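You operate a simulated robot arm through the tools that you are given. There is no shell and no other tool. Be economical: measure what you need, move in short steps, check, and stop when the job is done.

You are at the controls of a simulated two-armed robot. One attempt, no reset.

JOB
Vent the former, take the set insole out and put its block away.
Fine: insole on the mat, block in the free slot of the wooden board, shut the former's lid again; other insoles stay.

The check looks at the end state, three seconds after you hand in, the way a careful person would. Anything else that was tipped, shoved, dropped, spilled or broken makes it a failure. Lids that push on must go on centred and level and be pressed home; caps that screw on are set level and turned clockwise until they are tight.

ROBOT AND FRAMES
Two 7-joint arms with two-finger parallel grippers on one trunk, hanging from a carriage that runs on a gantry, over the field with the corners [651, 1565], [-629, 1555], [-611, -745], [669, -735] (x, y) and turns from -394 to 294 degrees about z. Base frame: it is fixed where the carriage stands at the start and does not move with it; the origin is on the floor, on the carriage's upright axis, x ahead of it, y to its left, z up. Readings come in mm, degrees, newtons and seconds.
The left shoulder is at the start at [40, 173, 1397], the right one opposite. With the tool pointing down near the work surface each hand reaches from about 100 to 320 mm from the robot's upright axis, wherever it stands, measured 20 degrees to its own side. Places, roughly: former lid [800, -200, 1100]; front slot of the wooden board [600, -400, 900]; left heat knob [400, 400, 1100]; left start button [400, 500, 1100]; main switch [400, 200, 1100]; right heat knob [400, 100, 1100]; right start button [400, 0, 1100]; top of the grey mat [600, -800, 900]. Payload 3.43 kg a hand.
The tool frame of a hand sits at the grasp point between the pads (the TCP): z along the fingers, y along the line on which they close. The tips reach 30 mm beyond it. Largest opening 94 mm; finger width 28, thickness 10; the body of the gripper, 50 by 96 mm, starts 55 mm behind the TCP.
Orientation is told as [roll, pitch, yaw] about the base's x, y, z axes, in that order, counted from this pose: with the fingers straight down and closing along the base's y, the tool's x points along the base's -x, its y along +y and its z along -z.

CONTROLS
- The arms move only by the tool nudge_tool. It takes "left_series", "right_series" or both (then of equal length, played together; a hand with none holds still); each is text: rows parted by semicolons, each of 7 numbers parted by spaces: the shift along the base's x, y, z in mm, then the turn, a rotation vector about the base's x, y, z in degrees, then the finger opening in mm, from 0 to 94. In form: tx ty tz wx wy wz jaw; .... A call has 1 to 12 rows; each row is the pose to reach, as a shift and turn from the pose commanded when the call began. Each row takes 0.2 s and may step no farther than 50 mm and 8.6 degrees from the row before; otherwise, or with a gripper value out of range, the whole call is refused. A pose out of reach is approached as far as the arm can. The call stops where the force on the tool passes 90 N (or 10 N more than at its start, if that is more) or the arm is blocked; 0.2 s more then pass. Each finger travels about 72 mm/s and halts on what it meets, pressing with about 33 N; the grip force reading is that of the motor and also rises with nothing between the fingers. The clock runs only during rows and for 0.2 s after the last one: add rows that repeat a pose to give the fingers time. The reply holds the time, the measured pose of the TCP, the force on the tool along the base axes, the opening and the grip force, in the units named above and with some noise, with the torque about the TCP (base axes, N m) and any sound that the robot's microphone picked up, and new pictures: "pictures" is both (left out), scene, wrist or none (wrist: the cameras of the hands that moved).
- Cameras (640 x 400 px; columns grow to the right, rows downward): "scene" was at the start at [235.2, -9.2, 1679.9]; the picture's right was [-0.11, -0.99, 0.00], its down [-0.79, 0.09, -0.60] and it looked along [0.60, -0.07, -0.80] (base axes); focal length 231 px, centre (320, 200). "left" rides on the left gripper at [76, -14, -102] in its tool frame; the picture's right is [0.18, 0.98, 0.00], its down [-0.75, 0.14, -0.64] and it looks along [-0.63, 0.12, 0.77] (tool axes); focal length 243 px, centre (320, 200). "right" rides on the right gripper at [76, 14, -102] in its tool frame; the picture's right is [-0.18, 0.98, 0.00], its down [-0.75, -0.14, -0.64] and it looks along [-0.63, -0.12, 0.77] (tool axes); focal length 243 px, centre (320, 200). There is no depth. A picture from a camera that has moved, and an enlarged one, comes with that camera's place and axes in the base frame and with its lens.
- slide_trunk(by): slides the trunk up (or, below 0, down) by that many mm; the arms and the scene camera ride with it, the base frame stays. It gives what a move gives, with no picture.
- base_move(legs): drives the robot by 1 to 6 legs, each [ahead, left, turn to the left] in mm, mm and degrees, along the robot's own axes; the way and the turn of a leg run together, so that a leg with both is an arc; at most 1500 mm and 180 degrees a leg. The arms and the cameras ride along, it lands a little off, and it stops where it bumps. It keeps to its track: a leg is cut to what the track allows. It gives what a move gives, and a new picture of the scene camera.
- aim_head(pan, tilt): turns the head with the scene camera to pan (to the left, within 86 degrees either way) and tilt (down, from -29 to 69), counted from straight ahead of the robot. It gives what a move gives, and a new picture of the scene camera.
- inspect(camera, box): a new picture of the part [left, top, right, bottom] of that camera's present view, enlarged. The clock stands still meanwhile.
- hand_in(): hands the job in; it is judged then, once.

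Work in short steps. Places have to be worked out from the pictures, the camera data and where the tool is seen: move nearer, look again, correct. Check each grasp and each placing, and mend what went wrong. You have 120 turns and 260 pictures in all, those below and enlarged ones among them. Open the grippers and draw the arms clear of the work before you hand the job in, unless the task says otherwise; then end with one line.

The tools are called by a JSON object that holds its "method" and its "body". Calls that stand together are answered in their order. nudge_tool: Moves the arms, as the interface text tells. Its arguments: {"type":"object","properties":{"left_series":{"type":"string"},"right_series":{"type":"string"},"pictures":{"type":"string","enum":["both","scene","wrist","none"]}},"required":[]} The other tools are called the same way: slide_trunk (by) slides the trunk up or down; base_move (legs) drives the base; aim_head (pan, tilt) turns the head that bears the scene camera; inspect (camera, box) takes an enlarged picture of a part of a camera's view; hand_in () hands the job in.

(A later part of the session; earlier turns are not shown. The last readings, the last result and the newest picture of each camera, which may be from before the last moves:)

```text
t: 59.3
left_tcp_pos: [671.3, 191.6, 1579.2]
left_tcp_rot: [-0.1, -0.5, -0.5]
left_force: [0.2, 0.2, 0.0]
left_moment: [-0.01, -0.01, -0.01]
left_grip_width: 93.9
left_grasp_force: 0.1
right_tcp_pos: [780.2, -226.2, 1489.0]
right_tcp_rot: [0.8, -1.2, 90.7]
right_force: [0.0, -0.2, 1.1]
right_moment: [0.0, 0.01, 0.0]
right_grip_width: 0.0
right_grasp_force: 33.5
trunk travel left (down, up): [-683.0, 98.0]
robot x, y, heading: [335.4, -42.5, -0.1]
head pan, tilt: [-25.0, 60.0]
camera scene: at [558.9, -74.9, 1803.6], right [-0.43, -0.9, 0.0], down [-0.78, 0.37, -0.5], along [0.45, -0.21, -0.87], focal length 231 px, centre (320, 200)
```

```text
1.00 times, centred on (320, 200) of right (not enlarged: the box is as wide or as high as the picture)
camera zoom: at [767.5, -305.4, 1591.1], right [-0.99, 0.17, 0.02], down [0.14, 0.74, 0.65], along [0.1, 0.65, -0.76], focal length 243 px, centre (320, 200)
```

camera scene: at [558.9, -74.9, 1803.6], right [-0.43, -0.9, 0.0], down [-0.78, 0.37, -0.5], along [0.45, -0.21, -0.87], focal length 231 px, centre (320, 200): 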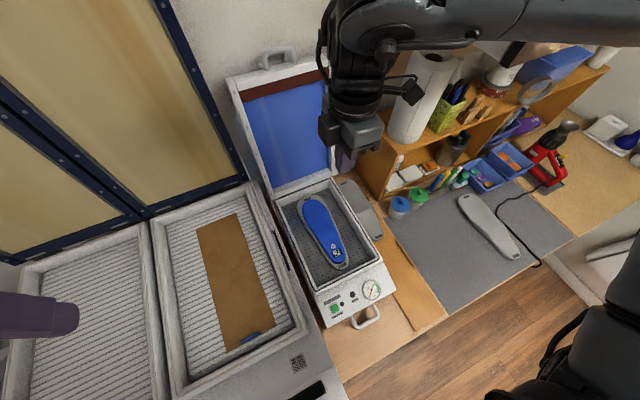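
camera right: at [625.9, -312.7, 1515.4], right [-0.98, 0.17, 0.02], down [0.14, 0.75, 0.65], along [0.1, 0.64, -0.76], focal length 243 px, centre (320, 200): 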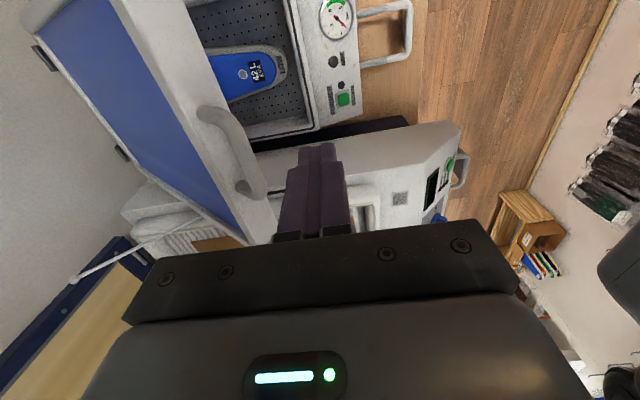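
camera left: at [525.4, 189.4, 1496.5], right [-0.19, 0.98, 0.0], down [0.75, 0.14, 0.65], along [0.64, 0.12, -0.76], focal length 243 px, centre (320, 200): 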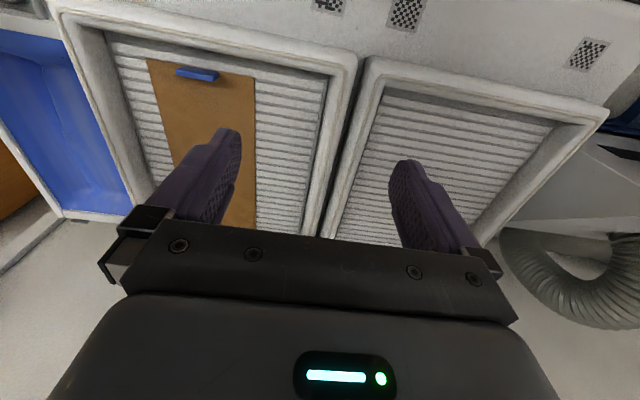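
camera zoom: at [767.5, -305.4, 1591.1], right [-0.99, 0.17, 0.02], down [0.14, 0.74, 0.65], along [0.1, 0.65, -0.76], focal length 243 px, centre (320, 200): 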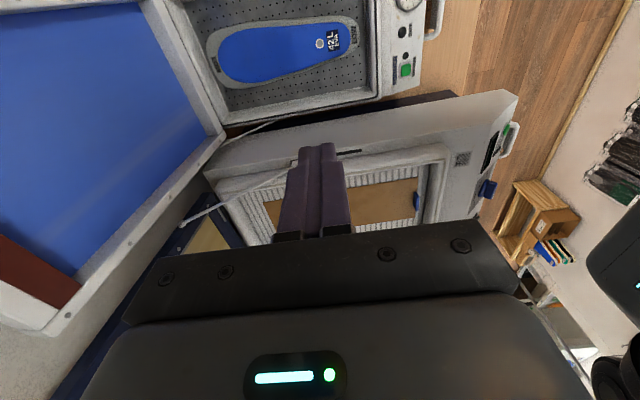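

The lid is fully open and stays. The blue insole "42 L" lies on its grey block in the tray. I turn the right wrist back to close along y.

{"method": "nudge_tool", "body": {"right_series": "0 0 0 0 0 -8.5 20; 0 0 0 0 0 -17 40; 0 0 0 0 0 -25.5 60; 0 0 0 0 0 -34 94; 0 0 0 0 0 -42.5 94; 0 0 0 0 0 -51 94; 0 0 0 0 0 -59.5 94; 0 0 0 0 0 -68 94; 0 0 0 0 0 -76.5 94; 0 0 0 0 0 -85 94; 0 0 0 0 0 -90.6 94", "pictures": "wrist"}}

```text
t: 61.7
left_tcp_pos: [669.5, 191.1, 1578.5]
left_tcp_rot: [-0.2, -0.5, -0.5]
left_force: [0.2, 0.2, 0.3]
left_moment: [0.02, -0.01, -0.03]
left_grip_width: 93.9
left_grasp_force: 0.0
right_tcp_pos: [778.5, -226.1, 1489.6]
right_tcp_rot: [0.7, -1.2, 0.0]
right_force: [0.2, -0.4, 0.6]
right_moment: [0.0, 0.02, -0.04]
right_grip_width: 94.0
right_grasp_force: 0.0
trunk travel left (down, up): [-683.0, 98.0]
robot x, y, heading: [335.1, -44.7, -0.3]
head pan, tilt: [-25.0, 60.0]
camera right: at [700.9, -214.1, 1591.4], right [0.18, 0.98, 0.02], down [0.74, -0.15, 0.65], along [0.65, -0.11, -0.76], focal length 243 px, centre (320, 200)
```

right: 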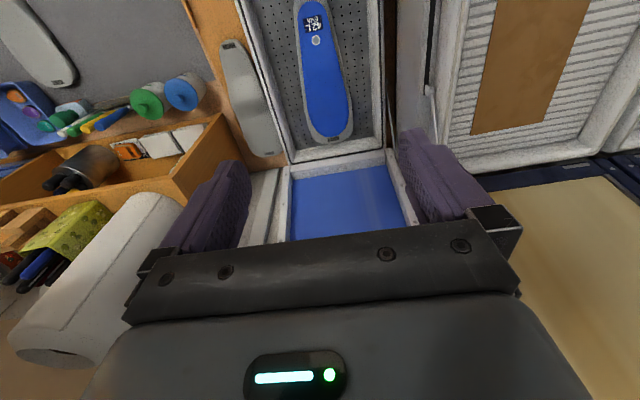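

The insole spans about x 715–1000, centreline y≈-220…-237, top z≈1005. I fold the arm down into its lower working range first.

{"method": "nudge_tool", "body": {"right_series": "-8 0 -32 0 0 0 94; -16 0 -64 0 0 0 94; -25 0 -96 0 0 0 94; -33 0 -128 0 0 0 94; -41 0 -160 0 0 0 94; -50 2 -190 0 0 0 94; -64 8 -215 0 0 0 94; -78 15 -240 0 0 0 94; -92 22 -265 0 0 0 94; -106 29 -290 0 0 0 94; -118 35 -315 0 0 0 94; -130 40 -340 0 0 0 94", "pictures": "wrist"}}

```text
t: 64.3
left_tcp_pos: [670.6, 191.9, 1578.5]
left_tcp_rot: [-0.2, -0.5, -0.4]
left_force: [0.9, -0.6, 0.4]
left_moment: [-0.02, -0.03, -0.01]
left_grip_width: 94.1
left_grasp_force: 0.0
right_tcp_pos: [683.7, -250.6, 1162.7]
right_tcp_rot: [1.1, -1.0, 0.7]
right_force: [-0.3, -0.5, -0.7]
right_moment: [0.0, -0.01, 0.0]
right_grip_width: 94.1
right_grasp_force: 0.0
right hand out of reach, approached as far as the arm can: row 7, 8, 9, 10, 11, 12
trunk travel left (down, up): [-683.0, 98.0]
robot x, y, heading: [335.6, -45.9, -0.1]
head pan, tilt: [-25.0, 60.0]
camera right: at [605.2, -239.1, 1264.7], right [0.17, 0.98, 0.02], down [0.74, -0.14, 0.65], along [0.65, -0.09, -0.76], focal length 243 px, centre (320, 200)
```

right: 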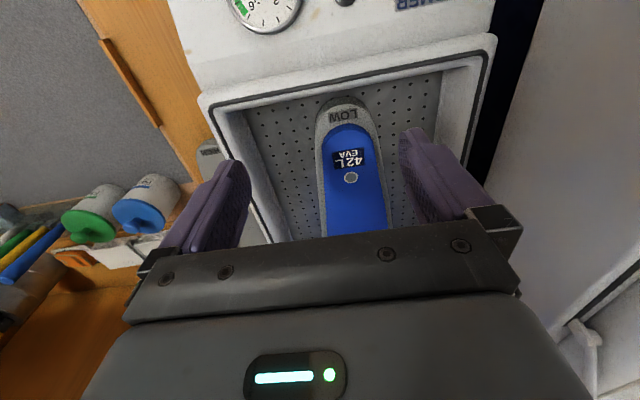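

The insole's waist (x≈795, width ≈73 mm, y≈-226) is a good grip point. I advance the carriage, square the tool, and lower the trunk.

{"method": "base_move", "body": {"legs": [[112, 25, 0]]}}

{"method": "slide_trunk", "body": {"by": -80}}

{"method": "nudge_tool", "body": {"right_series": "0 0 0 -1 1 -3.7 94; 0 0 0 -1 1 -3.7 86", "pictures": "both"}}

```text
t: 65.5
left_tcp_pos: [783.6, 217.2, 1579.0]
left_tcp_rot: [-0.1, -0.5, -0.4]
left_force: [-0.1, 0.1, -0.8]
left_moment: [0.0, -0.02, 0.01]
left_grip_width: 94.1
left_grasp_force: 0.1
right_tcp_pos: [796.6, -224.9, 1161.3]
right_tcp_rot: [1.1, -0.9, 0.8]
right_force: [0.0, 0.0, -0.9]
right_moment: [-0.01, -0.02, 0.01]
right_grip_width: 94.1
right_grasp_force: 0.0
trunk travel left (down, up): [-683.0, 98.0]
robot x, y, heading: [450.9, -19.2, -0.4]
head pan, tilt: [-25.0, 60.0]
camera scene: at [672.5, -50.3, 1803.6], right [-0.43, -0.9, 0.0], down [-0.78, 0.37, -0.5], along [0.45, -0.21, -0.87], focal length 231 px, centre (320, 200)
```

scene: 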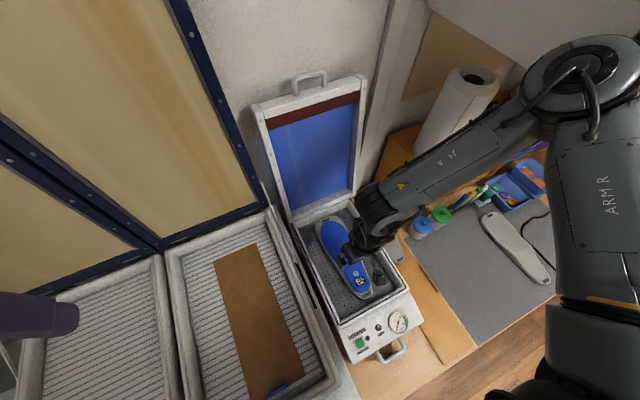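

```text
t: 66.7
left_tcp_pos: [783.9, 215.8, 1500.0]
left_tcp_rot: [-0.3, -0.5, -0.3]
left_force: [0.2, -0.7, -0.1]
left_moment: [0.01, 0.05, 0.02]
left_grip_width: 94.0
left_grasp_force: 0.1
right_tcp_pos: [796.7, -224.7, 1083.3]
right_tcp_rot: [1.1, -0.9, 0.8]
right_force: [-0.9, -0.5, -0.1]
right_moment: [0.03, 0.0, 0.01]
right_grip_width: 93.7
right_grasp_force: 0.0
trunk travel left (down, up): [-603.0, 178.0]
robot x, y, heading: [449.4, -21.6, -0.4]
head pan, tilt: [-25.0, 60.0]
```

```text
t: 67.3
left_tcp_pos: [783.5, 216.1, 1498.0]
left_tcp_rot: [-0.2, -0.5, -0.3]
left_force: [0.7, -0.5, -0.4]
left_moment: [0.02, -0.01, -0.01]
left_grip_width: 93.9
left_grasp_force: 0.0
right_tcp_pos: [811.2, -241.3, 1076.1]
right_tcp_rot: [0.3, 0.2, -2.6]
right_force: [0.5, 0.3, 0.5]
right_moment: [-0.09, -0.03, 0.01]
right_grip_width: 86.0
right_grasp_force: 0.1
right hand out of reach, approached as far as the arm can: row 1, 2
trunk travel left (down, up): [-603.0, 178.0]
robot x, y, heading: [455.1, -22.6, -0.0]
head pan, tilt: [-25.0, 60.0]
camera scene: at [672.5, -50.3, 1723.6], right [-0.43, -0.9, 0.0], down [-0.78, 0.37, -0.5], along [0.45, -0.21, -0.87], focal length 231 px, centre (320, 200)
camera right: at [735.8, -223.3, 1178.4], right [0.23, 0.97, 0.0], down [0.75, -0.18, 0.64], along [0.62, -0.14, -0.77], focal length 243 px, centre (320, 200)
```

scene: 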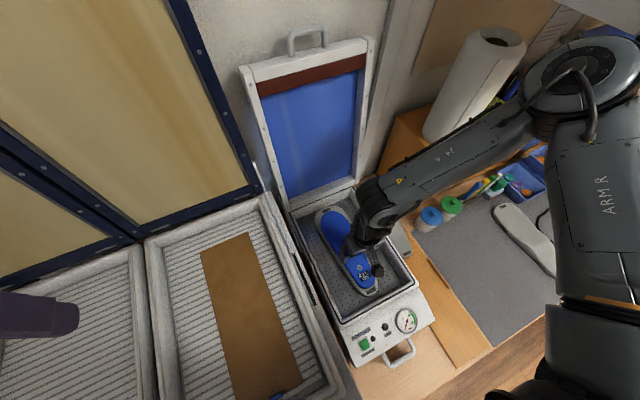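
right: 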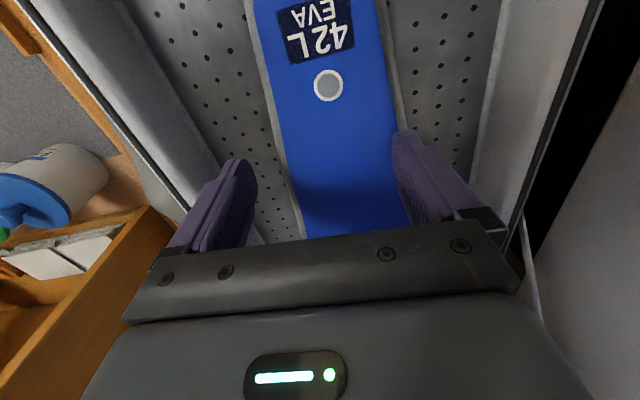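

The arm is at a limit again. I test which way frees it: outward and up.

{"method": "nudge_tool", "body": {"right_series": "10 0 20 0 0 0 94; 20 0 40 0 0 0 94; 40 0 60 0 0 0 94", "pictures": "none"}}

{"method": "nudge_tool", "body": {"right_series": "0 -20 0 0 0 0 94; 0 -40 0 0 0 0 94; 0 -60 0 0 0 0 94", "pictures": "none"}}

```text
t: 68.1
left_tcp_pos: [784.4, 216.4, 1499.4]
left_tcp_rot: [-0.1, -0.5, -0.3]
left_force: [-0.4, 0.1, 0.6]
left_moment: [-0.03, 0.03, -0.01]
left_grip_width: 94.1
left_grasp_force: 0.1
right_tcp_pos: [849.2, -241.5, 1134.9]
right_tcp_rot: [0.1, 0.1, -3.0]
right_force: [-0.4, -0.5, 0.3]
right_moment: [-0.03, 0.01, 0.04]
right_grip_width: 94.1
right_grasp_force: 0.0
trunk travel left (down, up): [-603.0, 178.0]
robot x, y, heading: [451.7, -21.0, -0.4]
head pan, tilt: [-25.0, 60.0]
```

```text
t: 68.9
left_tcp_pos: [784.5, 216.3, 1499.2]
left_tcp_rot: [-0.2, -0.5, -0.3]
left_force: [0.1, 0.7, -0.1]
left_moment: [0.03, -0.03, 0.0]
left_grip_width: 93.8
left_grasp_force: 0.1
right_tcp_pos: [851.1, -300.7, 1134.3]
right_tcp_rot: [0.1, 0.1, -2.8]
right_force: [-0.5, 0.1, 0.5]
right_moment: [0.0, -0.01, 0.01]
right_grip_width: 93.8
right_grasp_force: 0.1
trunk travel left (down, up): [-603.0, 178.0]
robot x, y, heading: [451.4, -21.7, -0.3]
head pan, tilt: [-25.0, 60.0]
```

Unflagged. Now test descending at this wider placement (rel. 400, -280).

{"method": "nudge_tool", "body": {"right_series": "0 0 5 0 0 0 94; 20 0 0 0 0 0 94; 40 0 0 0 0 0 94; 60 0 0 0 0 0 94", "pictures": "none"}}

{"method": "slide_trunk", "body": {"by": 80}}

{"method": "nudge_tool", "body": {"right_series": "0 0 -30 0 0 0 94; 0 0 -60 0 0 0 94; 0 0 -90 0 0 0 94; 0 0 -120 0 0 0 94", "pictures": "scene"}}

```text
t: 69.9
left_tcp_pos: [784.8, 215.8, 1498.8]
left_tcp_rot: [-0.2, -0.5, -0.3]
left_force: [0.3, -0.2, -0.3]
left_moment: [-0.01, -0.01, -0.02]
left_grip_width: 93.9
left_grasp_force: 0.1
right_tcp_pos: [909.8, -301.3, 1134.7]
right_tcp_rot: [0.1, 0.1, -2.9]
right_force: [-0.1, -0.5, -0.6]
right_moment: [0.01, 0.0, 0.02]
right_grip_width: 94.1
right_grasp_force: 0.0
trunk travel left (down, up): [-603.0, 178.0]
robot x, y, heading: [449.0, -20.7, -0.3]
head pan, tilt: [-25.0, 60.0]
```

```text
t: 71.0
left_tcp_pos: [784.2, 217.1, 1579.3]
left_tcp_rot: [-0.1, -0.6, -0.3]
left_force: [-0.4, 0.6, -0.8]
left_moment: [-0.01, 0.02, 0.0]
left_grip_width: 94.3
left_grasp_force: 0.0
right_tcp_pos: [909.6, -299.4, 1215.4]
right_tcp_rot: [0.1, 0.1, -2.9]
right_force: [0.8, 1.5, -0.6]
right_moment: [-0.02, 0.01, -0.02]
right_grip_width: 93.8
right_grasp_force: 0.0
trunk travel left (down, up): [-683.0, 98.0]
robot x, y, heading: [451.7, -21.2, -0.3]
head pan, tilt: [-25.0, 60.0]
```

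```text
t: 72.0
left_tcp_pos: [784.2, 216.2, 1578.9]
left_tcp_rot: [-0.2, -0.5, -0.3]
left_force: [0.3, -0.2, 0.6]
left_moment: [0.01, -0.01, 0.01]
left_grip_width: 94.0
left_grasp_force: 0.1
right_tcp_pos: [892.8, -316.4, 1127.5]
right_tcp_rot: [0.2, 0.0, -2.8]
right_force: [0.4, -0.5, 0.1]
right_moment: [0.0, -0.02, -0.01]
right_grip_width: 94.3
right_grasp_force: 0.1
right hand out of reach, approached as far as the arm can: row 3, 4
trunk travel left (down, up): [-683.0, 98.0]
robot x, y, heading: [449.7, -18.2, -0.4]
head pan, tilt: [-25.0, 60.0]
camera scene: at [672.5, -50.4, 1803.6], right [-0.43, -0.9, 0.0], down [-0.78, 0.37, -0.5], along [0.45, -0.21, -0.87], focal length 231 px, centre (320, 200)
```

scene: 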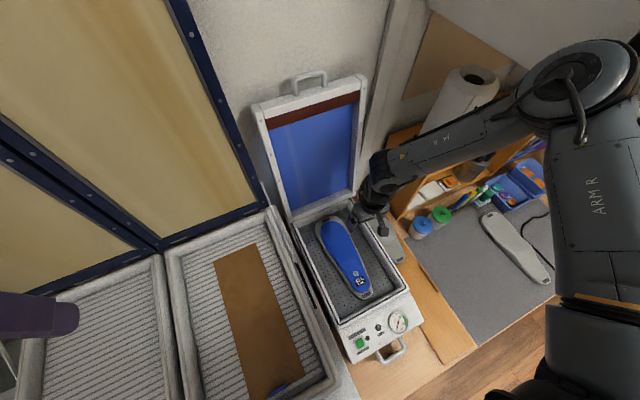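

Best working zone seems about 300 mm below the shoulder, rel. (400,-260). I move the arm into that pose, then place it by carriage and trunk.

{"method": "nudge_tool", "body": {"right_series": "0 0 30 0 0 0 94; 0 5 60 0 0 0 94; -10 10 90 0 0 0 94; -25 20 105 0 0 0 94; -40 35 105 0 0 0 94; -48 45 105 0 0 0 94", "pictures": "none"}}

{"method": "base_move", "body": {"legs": [[-48, 45, 0]]}}

{"method": "slide_trunk", "body": {"by": -130}}

{"method": "inspect", "body": {"camera": "right", "box": [0, 0, 640, 400]}}

```text
t: 73.4
left_tcp_pos: [784.1, 215.9, 1579.0]
left_tcp_rot: [-0.3, -0.4, -0.3]
left_force: [0.1, -0.2, 0.8]
left_moment: [-0.03, -0.02, 0.02]
left_grip_width: 93.9
left_grasp_force: 0.0
right_tcp_pos: [845.1, -272.4, 1234.1]
right_tcp_rot: [0.1, 0.1, -3.1]
right_force: [0.3, -0.8, 0.7]
right_moment: [-0.01, 0.04, -0.04]
right_grip_width: 93.9
right_grasp_force: 0.0
trunk travel left (down, up): [-683.0, 98.0]
robot x, y, heading: [453.3, -19.2, -0.1]
head pan, tilt: [-25.0, 60.0]
```

```text
t: 74.4
left_tcp_pos: [737.4, 260.3, 1579.6]
left_tcp_rot: [-0.2, -0.6, -0.3]
left_force: [0.4, -0.8, 0.4]
left_moment: [-0.01, 0.0, 0.01]
left_grip_width: 94.1
left_grasp_force: 0.1
right_tcp_pos: [798.4, -227.4, 1234.4]
right_tcp_rot: [0.1, 0.1, -3.0]
right_force: [0.6, -0.2, -0.2]
right_moment: [0.03, 0.02, 0.01]
right_grip_width: 93.9
right_grasp_force: 0.1
trunk travel left (down, up): [-683.0, 98.0]
robot x, y, heading: [404.1, 24.6, -0.1]
head pan, tilt: [-25.0, 60.0]
camera scene: at [625.7, -5.3, 1803.6], right [-0.43, -0.9, 0.0], down [-0.78, 0.37, -0.5], along [0.45, -0.21, -0.87], focal length 231 px, centre (320, 200)
```

scene: 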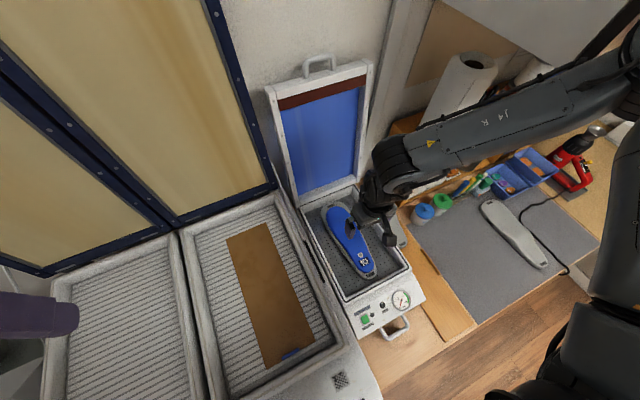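

```text
t: 76.0
left_tcp_pos: [737.1, 261.5, 1448.4]
left_tcp_rot: [-0.3, -0.4, -0.4]
left_force: [-0.2, -0.4, -0.7]
left_moment: [-0.01, 0.04, -0.02]
left_grip_width: 94.1
left_grasp_force: 0.0
right_tcp_pos: [799.7, -226.5, 1104.8]
right_tcp_rot: [0.2, 0.1, -3.0]
right_force: [0.1, 0.8, -0.5]
right_moment: [-0.01, -0.01, 0.02]
right_grip_width: 94.0
right_grasp_force: 0.2
trunk travel left (down, up): [-553.0, 228.0]
robot x, y, heading: [404.8, 23.6, -0.3]
head pan, tilt: [-25.0, 60.0]
```

```text
1.00 times, centred on (320, 200) of right (not enlarged: the box is as wide or as high as the picture)
camera zoom: at [723.6, -209.5, 1207.5], right [0.23, 0.97, 0.0], down [0.75, -0.18, 0.64], along [0.62, -0.15, -0.77], focal length 243 px, centre (320, 200)
```

zoom: 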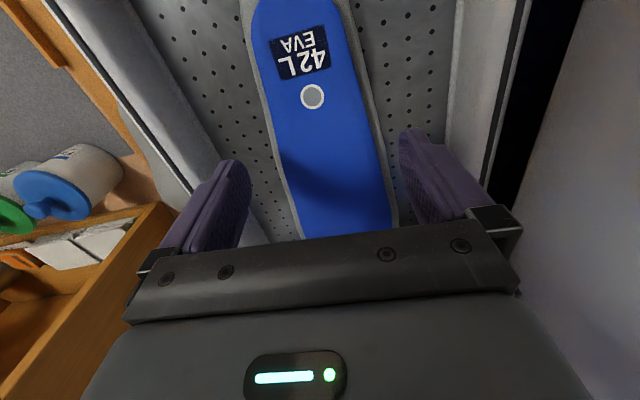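

Good view. Grip section at the circle, x≈781, y≈-234 (insole ~70 wide, block ~88). I shift there and descend 40 mm with a 82 mm opening.

{"method": "nudge_tool", "body": {"right_series": "-10 -4 0 0 0 0 88; -19 -7 -15 0 0 0 82; -19 -7 -30 0 0 0 82; -19 -7 -42 0 0 0 82", "pictures": "wrist"}}

{"method": "inspect", "body": {"camera": "right", "box": [160, 60, 480, 260]}}

```text
t: 77.0
left_tcp_pos: [737.2, 258.7, 1450.2]
left_tcp_rot: [-0.3, -0.4, -0.3]
left_force: [1.0, 0.1, -0.1]
left_moment: [0.02, 0.0, 0.0]
left_grip_width: 94.0
left_grasp_force: 0.1
right_tcp_pos: [780.0, -233.0, 1065.5]
right_tcp_rot: [0.3, -0.1, -2.7]
right_force: [-20.2, -0.7, 72.1]
right_moment: [2.98, -0.57, 0.76]
right_grip_width: 82.0
right_grasp_force: 0.1
trunk travel left (down, up): [-553.0, 228.0]
robot x, y, heading: [406.9, 21.8, -0.5]
head pan, tilt: [-25.0, 60.0]
camera right: at [704.4, -217.1, 1169.1], right [0.23, 0.97, 0.01], down [0.74, -0.18, 0.64], along [0.63, -0.14, -0.77], focal length 243 px, centre (320, 200)
```

right: 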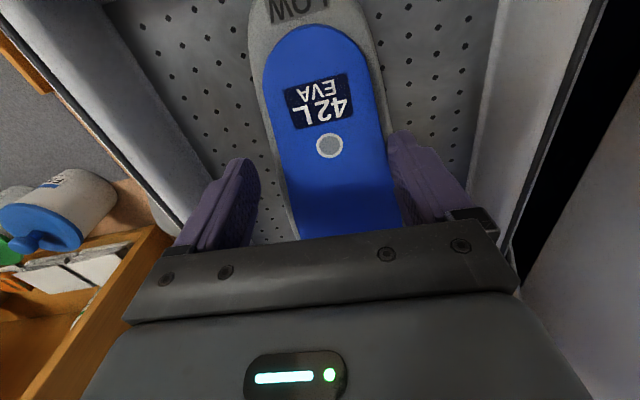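

```text
2.00 times, centred on (320, 160) of right
camera zoom: at [704.4, -217.1, 1169.1], right [0.23, 0.97, 0.01], down [0.74, -0.18, 0.64], along [0.63, -0.14, -0.77], focal length 485 px, centre (320, 280)
```

zoom: 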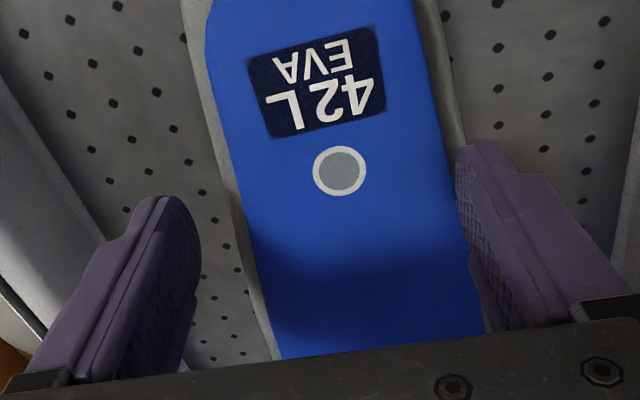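

Contact: the surface is higher than I thought (rim z≈1035), and the insole centre is at y≈-226. I raise, recentre by +7 mm, and look.

{"method": "nudge_tool", "body": {"right_series": "0 0 12 0 0 0 82; 0 7 12 0 0 0 82; 0 7 8 0 0 0 80", "pictures": "none"}}

{"method": "inspect", "body": {"camera": "right", "box": [160, 60, 480, 260]}}

```text
t: 77.8
left_tcp_pos: [737.7, 261.0, 1448.3]
left_tcp_rot: [-0.1, -0.4, -0.4]
left_force: [-1.3, -0.2, 0.4]
left_moment: [0.0, 0.0, -0.02]
left_grip_width: 94.2
left_grasp_force: 0.0
right_tcp_pos: [778.8, -229.0, 1070.0]
right_tcp_rot: [0.0, 0.2, -3.0]
right_force: [0.3, -0.4, 0.4]
right_moment: [0.01, 0.02, -0.01]
right_grip_width: 80.1
right_grasp_force: 0.1
trunk travel left (down, up): [-553.0, 228.0]
robot x, y, heading: [403.3, 19.4, -0.2]
head pan, tilt: [-25.0, 60.0]
```

```text
2.00 times, centred on (320, 160) of right
camera zoom: at [703.5, -210.5, 1172.9], right [0.24, 0.97, 0.0], down [0.75, -0.18, 0.64], along [0.62, -0.15, -0.77], focal length 485 px, centre (320, 280)
```

zoom: 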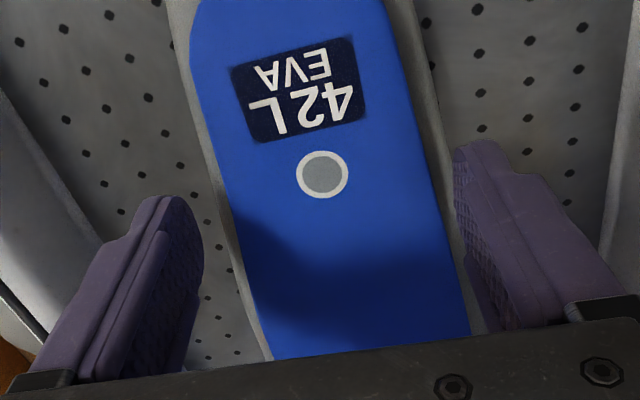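

Centred now. I lower 2 mm (tips ≈1038, just above the rim) and close on the insole.

{"method": "nudge_tool", "body": {"right_series": "0 0 -2 0 0 0 76; 0 0 -2 0 0 0 70; 0 0 -2 0 0 0 64; 0 0 -2 0 0 0 58; 0 0 -2 0 0 0 50; 0 0 -2 0 0 0 50", "pictures": "none"}}

{"method": "inspect", "body": {"camera": "right", "box": [160, 60, 480, 260]}}

```text
t: 79.2
left_tcp_pos: [739.0, 259.5, 1449.2]
left_tcp_rot: [-0.2, -0.5, -0.4]
left_force: [0.2, 0.5, 0.3]
left_moment: [-0.03, 0.03, -0.04]
left_grip_width: 94.0
left_grasp_force: 0.0
right_tcp_pos: [779.2, -227.9, 1068.1]
right_tcp_rot: [0.1, 0.2, -3.0]
right_force: [0.1, -0.3, 0.1]
right_moment: [0.01, -0.03, 0.0]
right_grip_width: 50.1
right_grasp_force: 0.1
trunk travel left (down, up): [-553.0, 228.0]
robot x, y, heading: [405.5, 24.2, -0.2]
head pan, tilt: [-25.0, 60.0]
```

```text
2.00 times, centred on (320, 160) of right
camera zoom: at [704.1, -209.8, 1171.5], right [0.23, 0.97, 0.0], down [0.75, -0.18, 0.64], along [0.62, -0.15, -0.77], focal length 485 px, centre (320, 280)
```

zoom: 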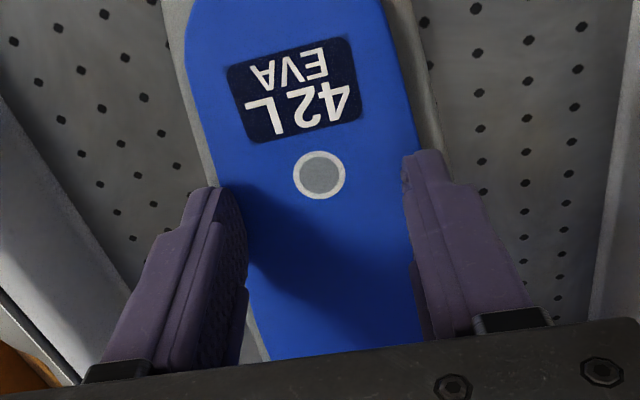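

The fingers passed just above the insole, so its edge top is ~1035. I reopen to 84, centre at y≈-226 and descend to tips ≈1029.

{"method": "nudge_tool", "body": {"right_series": "0 1 3 0 0 0 70; 0 2 3 0 0 0 84; 0 2 3 0 0 0 84; 0 2 -3 0 0 0 84; 0 2 -6 0 0 0 84; 0 2 -8 0 0 0 84", "pictures": "none"}}

{"method": "inspect", "body": {"camera": "right", "box": [160, 60, 480, 260]}}

```text
t: 80.6
left_tcp_pos: [738.0, 261.3, 1449.7]
left_tcp_rot: [-0.2, -0.5, -0.4]
left_force: [0.4, 0.3, -0.5]
left_moment: [0.03, 0.01, 0.02]
left_grip_width: 93.9
left_grasp_force: 0.0
right_tcp_pos: [779.0, -225.1, 1060.9]
right_tcp_rot: [0.2, 0.0, -2.9]
right_force: [-0.3, -0.2, 0.4]
right_moment: [0.01, -0.02, 0.01]
right_grip_width: 84.0
right_grasp_force: 0.1
trunk travel left (down, up): [-553.0, 228.0]
robot x, y, heading: [403.9, 23.1, -0.2]
head pan, tilt: [-25.0, 60.0]
```

```text
2.00 times, centred on (320, 160) of right
camera zoom: at [703.8, -208.3, 1162.8], right [0.23, 0.97, 0.0], down [0.75, -0.18, 0.64], along [0.62, -0.15, -0.77], focal length 485 px, centre (320, 280)
```

zoom: 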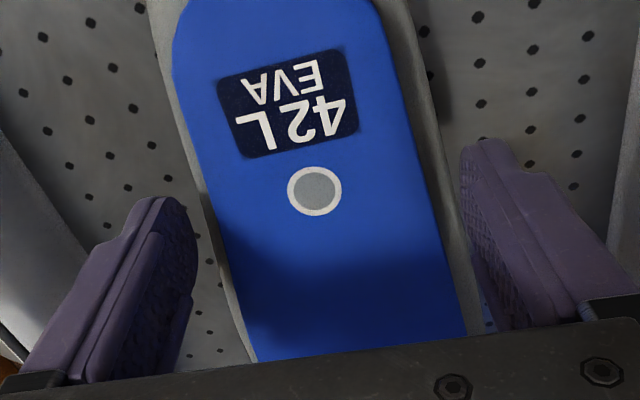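

No contact at tips ≈1031. Close here.

{"method": "nudge_tool", "body": {"right_series": "0 0 0 0 0 0 76; 0 0 0 0 0 0 68; 0 0 0 0 0 0 60; 0 0 0 0 0 0 54; 0 0 0 0 0 0 54", "pictures": "none"}}

{"method": "inspect", "body": {"camera": "right", "box": [160, 60, 480, 260]}}

```text
t: 81.8
left_tcp_pos: [738.2, 260.2, 1449.7]
left_tcp_rot: [-0.1, -0.5, -0.4]
left_force: [0.1, -0.4, -0.9]
left_moment: [0.0, -0.02, -0.03]
left_grip_width: 94.0
left_grasp_force: 0.1
right_tcp_pos: [779.5, -225.5, 1060.5]
right_tcp_rot: [0.2, 0.2, -3.0]
right_force: [-0.2, 0.0, 0.4]
right_moment: [0.0, 0.02, -0.01]
right_grip_width: 66.7
right_grasp_force: 32.4
trunk travel left (down, up): [-553.0, 228.0]
robot x, y, heading: [404.2, 24.9, -0.6]
head pan, tilt: [-25.0, 60.0]
```

```text
2.00 times, centred on (320, 160) of right
camera zoom: at [703.9, -208.2, 1162.9], right [0.23, 0.97, 0.0], down [0.75, -0.18, 0.64], along [0.62, -0.15, -0.77], focal length 485 px, centre (320, 280)
```

zoom: 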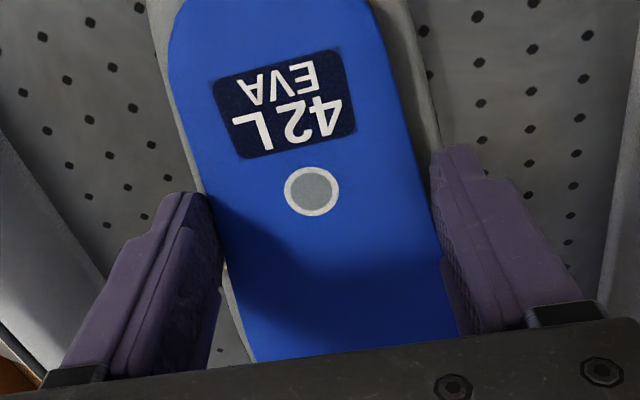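

Gripped at 66.7 mm. I lift 20 mm and see whether only the insole rises.

{"method": "nudge_tool", "body": {"right_series": "0 0 5 0 0 0 54; 0 0 12 0 0 0 54; 0 0 20 0 0 0 54; 0 0 20 0 0 0 54", "pictures": "both"}}

{"method": "inspect", "body": {"camera": "scene", "box": [270, 150, 450, 330]}}

```text
t: 82.8
left_tcp_pos: [738.3, 261.1, 1449.0]
left_tcp_rot: [-0.2, -0.5, -0.4]
left_force: [-0.1, -0.3, 0.0]
left_moment: [0.03, -0.01, -0.01]
left_grip_width: 94.1
left_grasp_force: 0.0
right_tcp_pos: [778.4, -224.2, 1081.5]
right_tcp_rot: [0.0, 0.1, -3.0]
right_force: [0.1, 0.2, -1.0]
right_moment: [-0.02, 0.02, -0.01]
right_grip_width: 66.7
right_grasp_force: 33.3
trunk travel left (down, up): [-553.0, 228.0]
robot x, y, heading: [403.5, 26.9, -0.8]
head pan, tilt: [-25.0, 60.0]
camera scene: at [625.7, -5.3, 1673.6], right [-0.43, -0.9, 0.0], down [-0.78, 0.37, -0.5], along [0.45, -0.21, -0.87], focal length 231 px, centre (320, 200)
camera right: at [703.8, -207.4, 1183.6], right [0.23, 0.97, 0.0], down [0.75, -0.18, 0.64], along [0.62, -0.15, -0.77], focal length 243 px, centre (320, 200)
```

scene: 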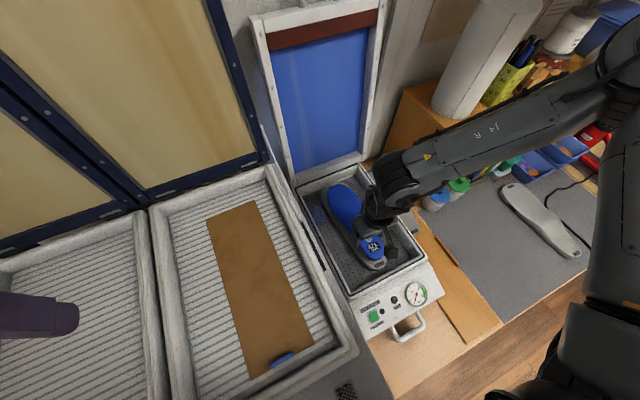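
right: 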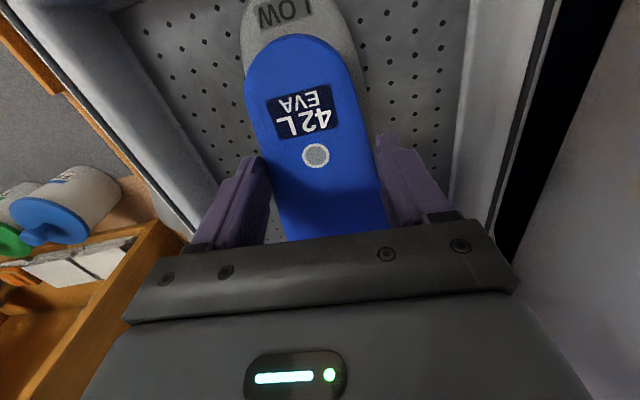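

```text
2.22 times, centred on (360, 240) of scene
camera zoom: at [625.7, -5.3, 1673.6], right [-0.43, -0.9, 0.0], down [-0.78, 0.37, -0.5], along [0.45, -0.21, -0.87], focal length 512 px, centre (231, 111)
```

zoom: 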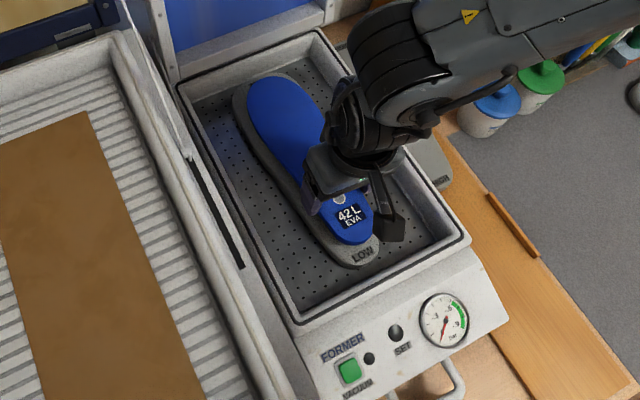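

Only the insole came up. I raise the trunk, then carry it back and right toward the mat.

{"method": "slide_trunk", "body": {"by": 110}}

{"method": "base_move", "body": {"legs": [[-240, 0, 0.4], [0, -300, 0]]}}

{"method": "inspect", "body": {"camera": "right", "box": [0, 0, 640, 400]}}

```text
t: 84.2
left_tcp_pos: [737.0, 260.2, 1557.9]
left_tcp_rot: [-0.2, -0.6, -0.4]
left_force: [0.0, -0.1, 0.4]
left_moment: [0.02, 0.01, 0.0]
left_grip_width: 94.0
left_grasp_force: 0.1
right_tcp_pos: [779.1, -224.6, 1189.8]
right_tcp_rot: [0.1, 0.2, -2.9]
right_force: [1.0, -0.1, 0.7]
right_moment: [0.0, 0.0, 0.01]
right_grip_width: 67.0
right_grasp_force: 32.8
trunk travel left (down, up): [-663.0, 118.0]
robot x, y, heading: [405.5, 26.0, -0.3]
head pan, tilt: [-25.0, 60.0]
```

```text
t: 87.7
left_tcp_pos: [497.7, -39.5, 1559.1]
left_tcp_rot: [-0.2, -0.5, 0.0]
left_force: [-0.2, -0.8, 1.0]
left_moment: [-0.01, -0.02, -0.01]
left_grip_width: 93.7
left_grasp_force: 0.0
right_tcp_pos: [541.8, -525.3, 1190.5]
right_tcp_rot: [0.0, 0.1, -2.6]
right_force: [0.3, 0.1, -0.5]
right_moment: [-0.03, 0.02, 0.04]
right_grip_width: 66.9
right_grasp_force: 33.4
trunk travel left (down, up): [-663.0, 118.0]
robot x, y, heading: [167.8, -278.5, 0.0]
head pan, tilt: [-25.0, 60.0]
camera scene: at [388.1, -306.0, 1783.6], right [-0.42, -0.91, 0.0], down [-0.79, 0.37, -0.5], along [0.45, -0.21, -0.87], focal length 231 px, centre (320, 200)
```

scene: 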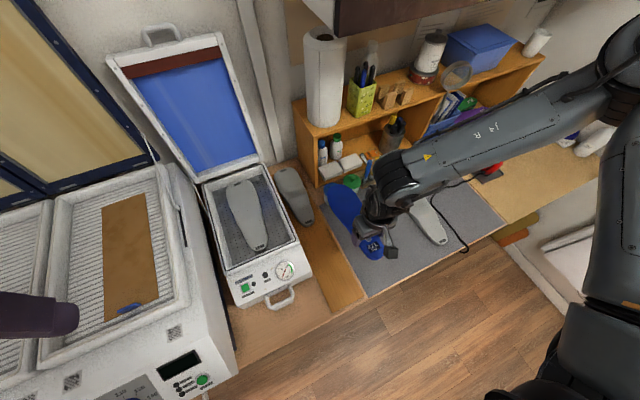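

```text
1.00 times, centred on (320, 200) of right (not enlarged: the box is as wide or as high as the picture)
camera zoom: at [467.6, -507.6, 1293.6], right [0.23, 0.97, 0.0], down [0.75, -0.18, 0.64], along [0.62, -0.15, -0.77], focal length 243 px, centre (320, 200)
```

zoom: 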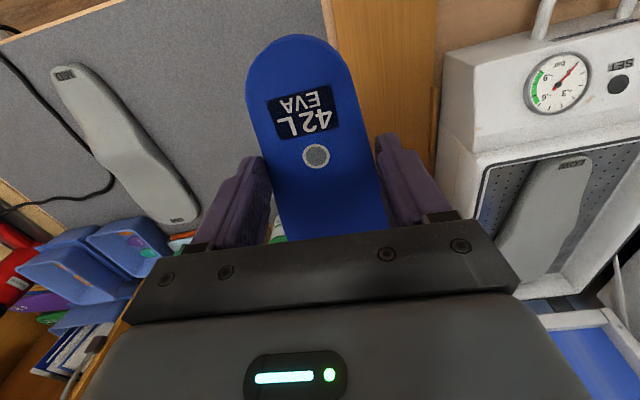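

Insole held well over the mat's edge. I move 130 mm further right and lower to just above the mat.

{"method": "base_move", "body": {"legs": [[0, -132, 0]]}}

{"method": "slide_trunk", "body": {"by": -190}}

{"method": "inspect", "body": {"camera": "right", "box": [0, 0, 640, 400]}}

```text
t: 89.0
left_tcp_pos: [497.3, -171.5, 1558.6]
left_tcp_rot: [-0.2, -0.6, 0.0]
left_force: [-0.3, 0.8, 0.2]
left_moment: [0.0, -0.02, 0.01]
left_grip_width: 94.0
left_grasp_force: 0.0
right_tcp_pos: [542.4, -657.1, 1190.4]
right_tcp_rot: [0.2, 0.1, -2.7]
right_force: [0.4, 0.2, -1.4]
right_moment: [0.01, 0.01, -0.02]
right_grip_width: 66.9
right_grasp_force: 32.2
trunk travel left (down, up): [-663.0, 118.0]
robot x, y, heading: [166.8, -414.8, -0.1]
head pan, tilt: [-25.0, 60.0]
camera scene: at [388.1, -438.8, 1783.6], right [-0.42, -0.91, 0.0], down [-0.78, 0.37, -0.5], along [0.45, -0.21, -0.87], focal length 231 px, centre (320, 200)
```

scene: 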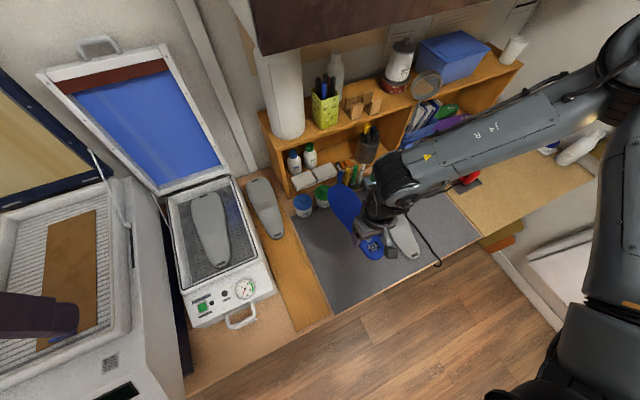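

```text
t: 91.0
left_tcp_pos: [498.9, -171.4, 1368.8]
left_tcp_rot: [-0.3, -0.5, -0.1]
left_force: [-0.1, 0.1, 1.0]
left_moment: [0.0, -0.01, 0.01]
left_grip_width: 94.0
left_grasp_force: 0.1
right_tcp_pos: [542.5, -657.2, 1000.5]
right_tcp_rot: [0.1, 0.1, -2.7]
right_force: [-0.3, 0.5, 0.4]
right_moment: [-0.01, -0.02, -0.01]
right_grip_width: 66.5
right_grasp_force: 32.7
trunk travel left (down, up): [-473.0, 308.0]
robot x, y, heading: [169.9, -406.8, -0.1]
head pan, tilt: [-25.0, 60.0]
```

```text
1.00 times, centred on (320, 200) of right (not enlarged: the box is as wide or as high as the picture)
camera zoom: at [467.5, -640.4, 1103.6], right [0.23, 0.97, 0.0], down [0.75, -0.18, 0.64], along [0.62, -0.15, -0.77], focal length 243 px, centre (320, 200)
```

zoom: 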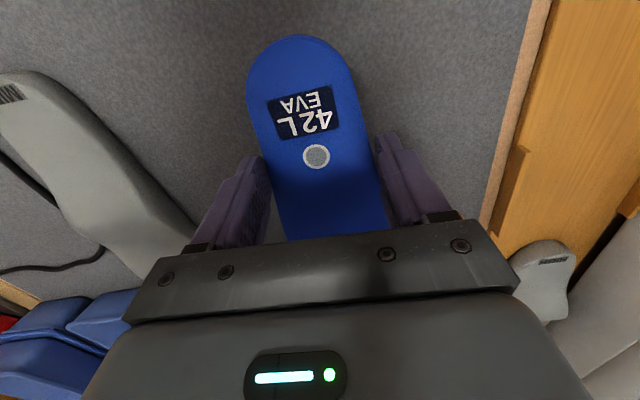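

Clear of the grey form and pots. Lower 45 mm more.

{"method": "slide_trunk", "body": {"by": -48}}

{"method": "inspect", "body": {"camera": "right", "box": [160, 0, 480, 260]}}

```text
t: 91.9
left_tcp_pos: [498.6, -172.1, 1322.3]
left_tcp_rot: [-0.2, -0.4, -0.1]
left_force: [0.5, 0.4, -0.1]
left_moment: [0.0, 0.02, 0.0]
left_grip_width: 93.8
left_grasp_force: 0.1
right_tcp_pos: [542.9, -657.5, 952.1]
right_tcp_rot: [0.1, 0.1, -2.7]
right_force: [-0.9, 0.1, -1.1]
right_moment: [-0.02, 0.05, -0.02]
right_grip_width: 66.7
right_grasp_force: 33.2
trunk travel left (down, up): [-425.0, 356.0]
robot x, y, heading: [167.1, -410.6, 0.1]
head pan, tilt: [-25.0, 60.0]
```

```text
1.54 times, centred on (320, 130) of right
camera zoom: at [467.5, -640.4, 1055.6], right [0.23, 0.97, 0.0], down [0.75, -0.18, 0.64], along [0.62, -0.15, -0.77], focal length 373 px, centre (320, 308)
```

zoom: 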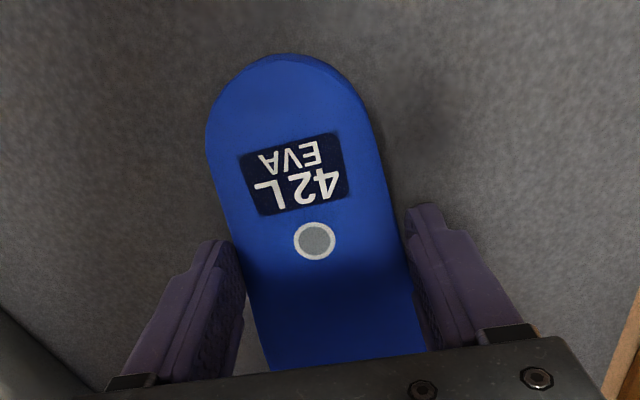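

Close above the mat. Descend slowly in small rows and watch the force.

{"method": "nudge_tool", "body": {"right_series": "0 0 -3 0 0 0 54; 0 0 -6 0 0 0 54; 0 0 -9 0 0 0 54; 0 0 -10 0 0 0 54", "pictures": "none"}}

{"method": "nudge_tool", "body": {"right_series": "0 0 -2 0 0 0 54; 0 0 -4 0 0 0 54", "pictures": "wrist"}}

```text
t: 92.9
left_tcp_pos: [499.0, -173.2, 1321.4]
left_tcp_rot: [-0.2, -0.5, -0.1]
left_force: [0.7, 1.1, -0.4]
left_moment: [0.0, 0.03, -0.03]
left_grip_width: 93.9
left_grasp_force: 0.2
right_tcp_pos: [541.7, -657.3, 942.7]
right_tcp_rot: [0.0, 0.1, -2.7]
right_force: [-0.1, 0.6, -0.5]
right_moment: [0.0, -0.01, 0.01]
right_grip_width: 67.0
right_grasp_force: 33.6
trunk travel left (down, up): [-425.0, 356.0]
robot x, y, heading: [165.1, -410.4, -0.2]
head pan, tilt: [-25.0, 60.0]
```

```text
t: 93.5
left_tcp_pos: [497.9, -171.9, 1321.1]
left_tcp_rot: [-0.2, -0.6, 0.0]
left_force: [0.3, 0.3, 0.0]
left_moment: [-0.02, 0.02, -0.01]
left_grip_width: 94.1
left_grasp_force: 0.1
right_tcp_pos: [542.5, -657.2, 938.6]
right_tcp_rot: [0.1, 0.1, -2.7]
right_force: [0.4, 0.1, -0.6]
right_moment: [-0.01, 0.01, 0.02]
right_grip_width: 66.6
right_grasp_force: 33.1
trunk travel left (down, up): [-425.0, 356.0]
robot x, y, heading: [165.6, -412.1, 0.1]
head pan, tilt: [-25.0, 60.0]
camera right: at [467.5, -640.2, 1041.7], right [0.23, 0.97, 0.0], down [0.75, -0.18, 0.64], along [0.62, -0.15, -0.77], focal length 243 px, centre (320, 200)
```

right: 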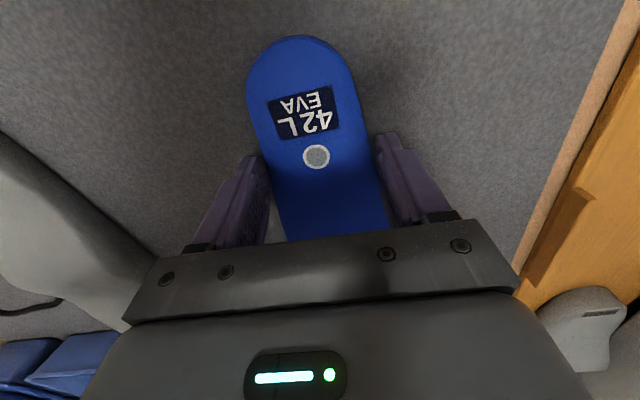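

Still free (tips ≈908). Continue downward in 2 mm steps.

{"method": "nudge_tool", "body": {"right_series": "0 0 -2 0 0 0 54; 0 0 -4 0 0 0 54", "pictures": "none"}}

{"method": "nudge_tool", "body": {"right_series": "0 0 -2 0 0 0 54; 0 0 -3 0 0 0 54", "pictures": "none"}}

{"method": "nudge_tool", "body": {"right_series": "0 0 -2 0 0 0 54", "pictures": "wrist"}}

```text
t: 94.1
left_tcp_pos: [498.3, -173.0, 1321.7]
left_tcp_rot: [-0.3, -0.5, -0.2]
left_force: [-0.4, -0.5, 0.2]
left_moment: [-0.01, 0.02, -0.01]
left_grip_width: 94.3
left_grasp_force: 0.0
right_tcp_pos: [542.8, -658.1, 937.0]
right_tcp_rot: [0.2, 0.0, -2.5]
right_force: [-12.6, 1.9, 47.5]
right_moment: [0.07, -0.34, 0.21]
right_grip_width: 67.0
right_grasp_force: 33.1
trunk travel left (down, up): [-425.0, 356.0]
robot x, y, heading: [164.5, -410.4, 0.1]
head pan, tilt: [-25.0, 60.0]
```

```text
t: 94.7
left_tcp_pos: [498.7, -172.4, 1320.8]
left_tcp_rot: [-0.3, -0.5, -0.1]
left_force: [-0.7, 0.1, -0.7]
left_moment: [0.01, -0.01, 0.03]
left_grip_width: 94.1
left_grasp_force: 0.1
right_tcp_pos: [542.4, -657.3, 932.3]
right_tcp_rot: [0.1, 0.0, -2.5]
right_force: [-10.1, 5.0, 48.7]
right_moment: [0.18, -0.39, 0.25]
right_grip_width: 66.4
right_grasp_force: 33.1
trunk travel left (down, up): [-425.0, 356.0]
robot x, y, heading: [164.5, -407.0, 0.1]
head pan, tilt: [-25.0, 60.0]
```

```text
t: 95.1
left_tcp_pos: [499.3, -172.1, 1321.0]
left_tcp_rot: [-0.1, -0.7, -0.1]
left_force: [-0.1, 0.0, -0.2]
left_moment: [-0.02, 0.01, 0.03]
left_grip_width: 94.2
left_grasp_force: 0.1
right_tcp_pos: [544.0, -657.4, 929.5]
right_tcp_rot: [0.1, 0.0, -2.6]
right_force: [-8.9, 5.3, 47.7]
right_moment: [0.15, -0.43, 0.22]
right_grip_width: 66.8
right_grasp_force: 32.5
trunk travel left (down, up): [-425.0, 356.0]
robot x, y, heading: [167.2, -409.0, -0.2]
head pan, tilt: [-25.0, 60.0]
camera right: at [468.4, -640.5, 1033.0], right [0.23, 0.97, 0.0], down [0.75, -0.18, 0.64], along [0.62, -0.15, -0.77], focal length 243 px, centre (320, 200)
```

right: 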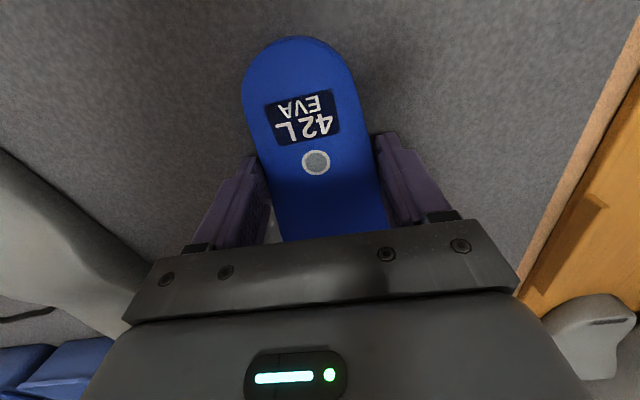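

The insole rests on the mat (fingers now sliding along it). Release and rise.

{"method": "nudge_tool", "body": {"right_series": "0 0 1 0 0 0 70; 0 0 2 0 0 0 84; 0 0 4 0 0 0 94; 0 0 4 0 0 0 94; 0 0 25 0 0 0 94; 0 0 50 0 0 0 94; 0 0 75 0 0 0 94", "pictures": "both"}}

```text
t: 96.7
left_tcp_pos: [499.6, -171.8, 1321.1]
left_tcp_rot: [-0.3, -0.5, -0.1]
left_force: [-0.4, 0.1, 1.0]
left_moment: [0.0, 0.03, 0.03]
left_grip_width: 94.2
left_grasp_force: 0.0
right_tcp_pos: [541.0, -659.0, 1004.5]
right_tcp_rot: [0.1, 0.2, -2.7]
right_force: [-0.6, -0.4, 0.5]
right_moment: [-0.01, 0.03, -0.03]
right_grip_width: 94.2
right_grasp_force: 0.1
trunk travel left (down, up): [-425.0, 356.0]
robot x, y, heading: [166.8, -408.8, -0.1]
head pan, tilt: [-25.0, 60.0]
camera scene: at [388.1, -438.8, 1545.6], right [-0.42, -0.91, 0.0], down [-0.78, 0.37, -0.5], along [0.45, -0.21, -0.87], focal length 231 px, centre (320, 200)
camera right: at [466.4, -641.5, 1107.1], right [0.23, 0.97, 0.0], down [0.75, -0.18, 0.64], along [0.62, -0.15, -0.77], focal length 243 px, centre (320, 200)
```

scene: 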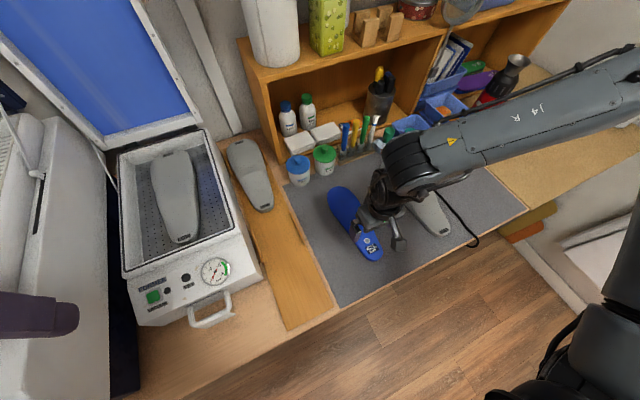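
right: 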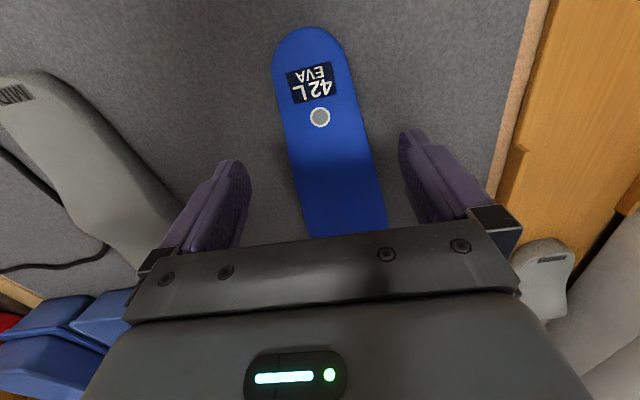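

Insole is on the mat. Now inspect the board's free slot and the block in the former.

{"method": "inspect", "body": {"camera": "scene", "box": [200, 120, 360, 340]}}

{"method": "inspect", "body": {"camera": "scene", "box": [100, 120, 280, 330]}}

```text
1.82 times, centred on (280, 230) of scene
camera zoom: at [388.1, -438.8, 1545.6], right [-0.42, -0.91, 0.0], down [-0.78, 0.37, -0.5], along [0.45, -0.21, -0.87], focal length 419 px, centre (393, 146)
```

zoom: 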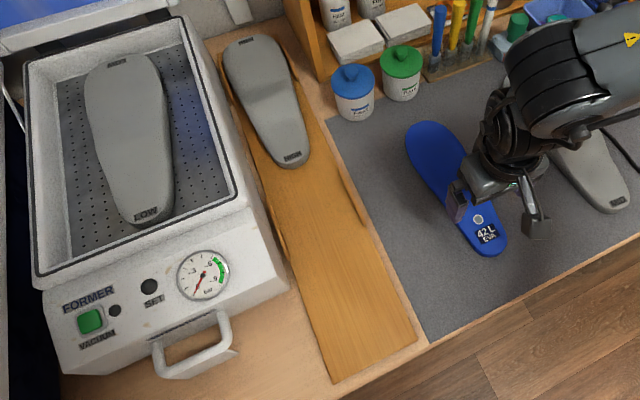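

```text
1.90 times, centred on (190, 225) of scene
camera zoom: at [388.1, -438.8, 1545.6], right [-0.42, -0.91, 0.0], down [-0.78, 0.37, -0.5], along [0.45, -0.21, -0.87], focal length 439 px, centre (568, 152)
```

zoom: 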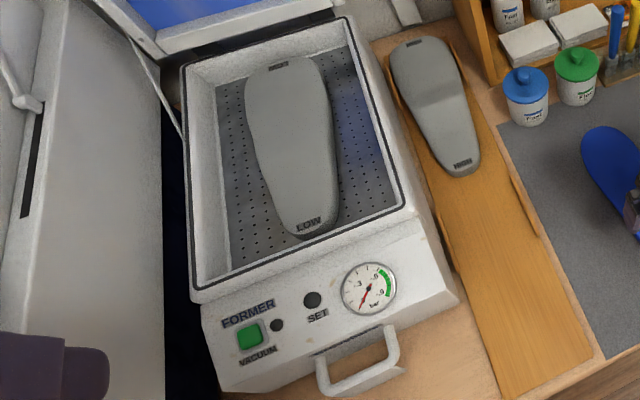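

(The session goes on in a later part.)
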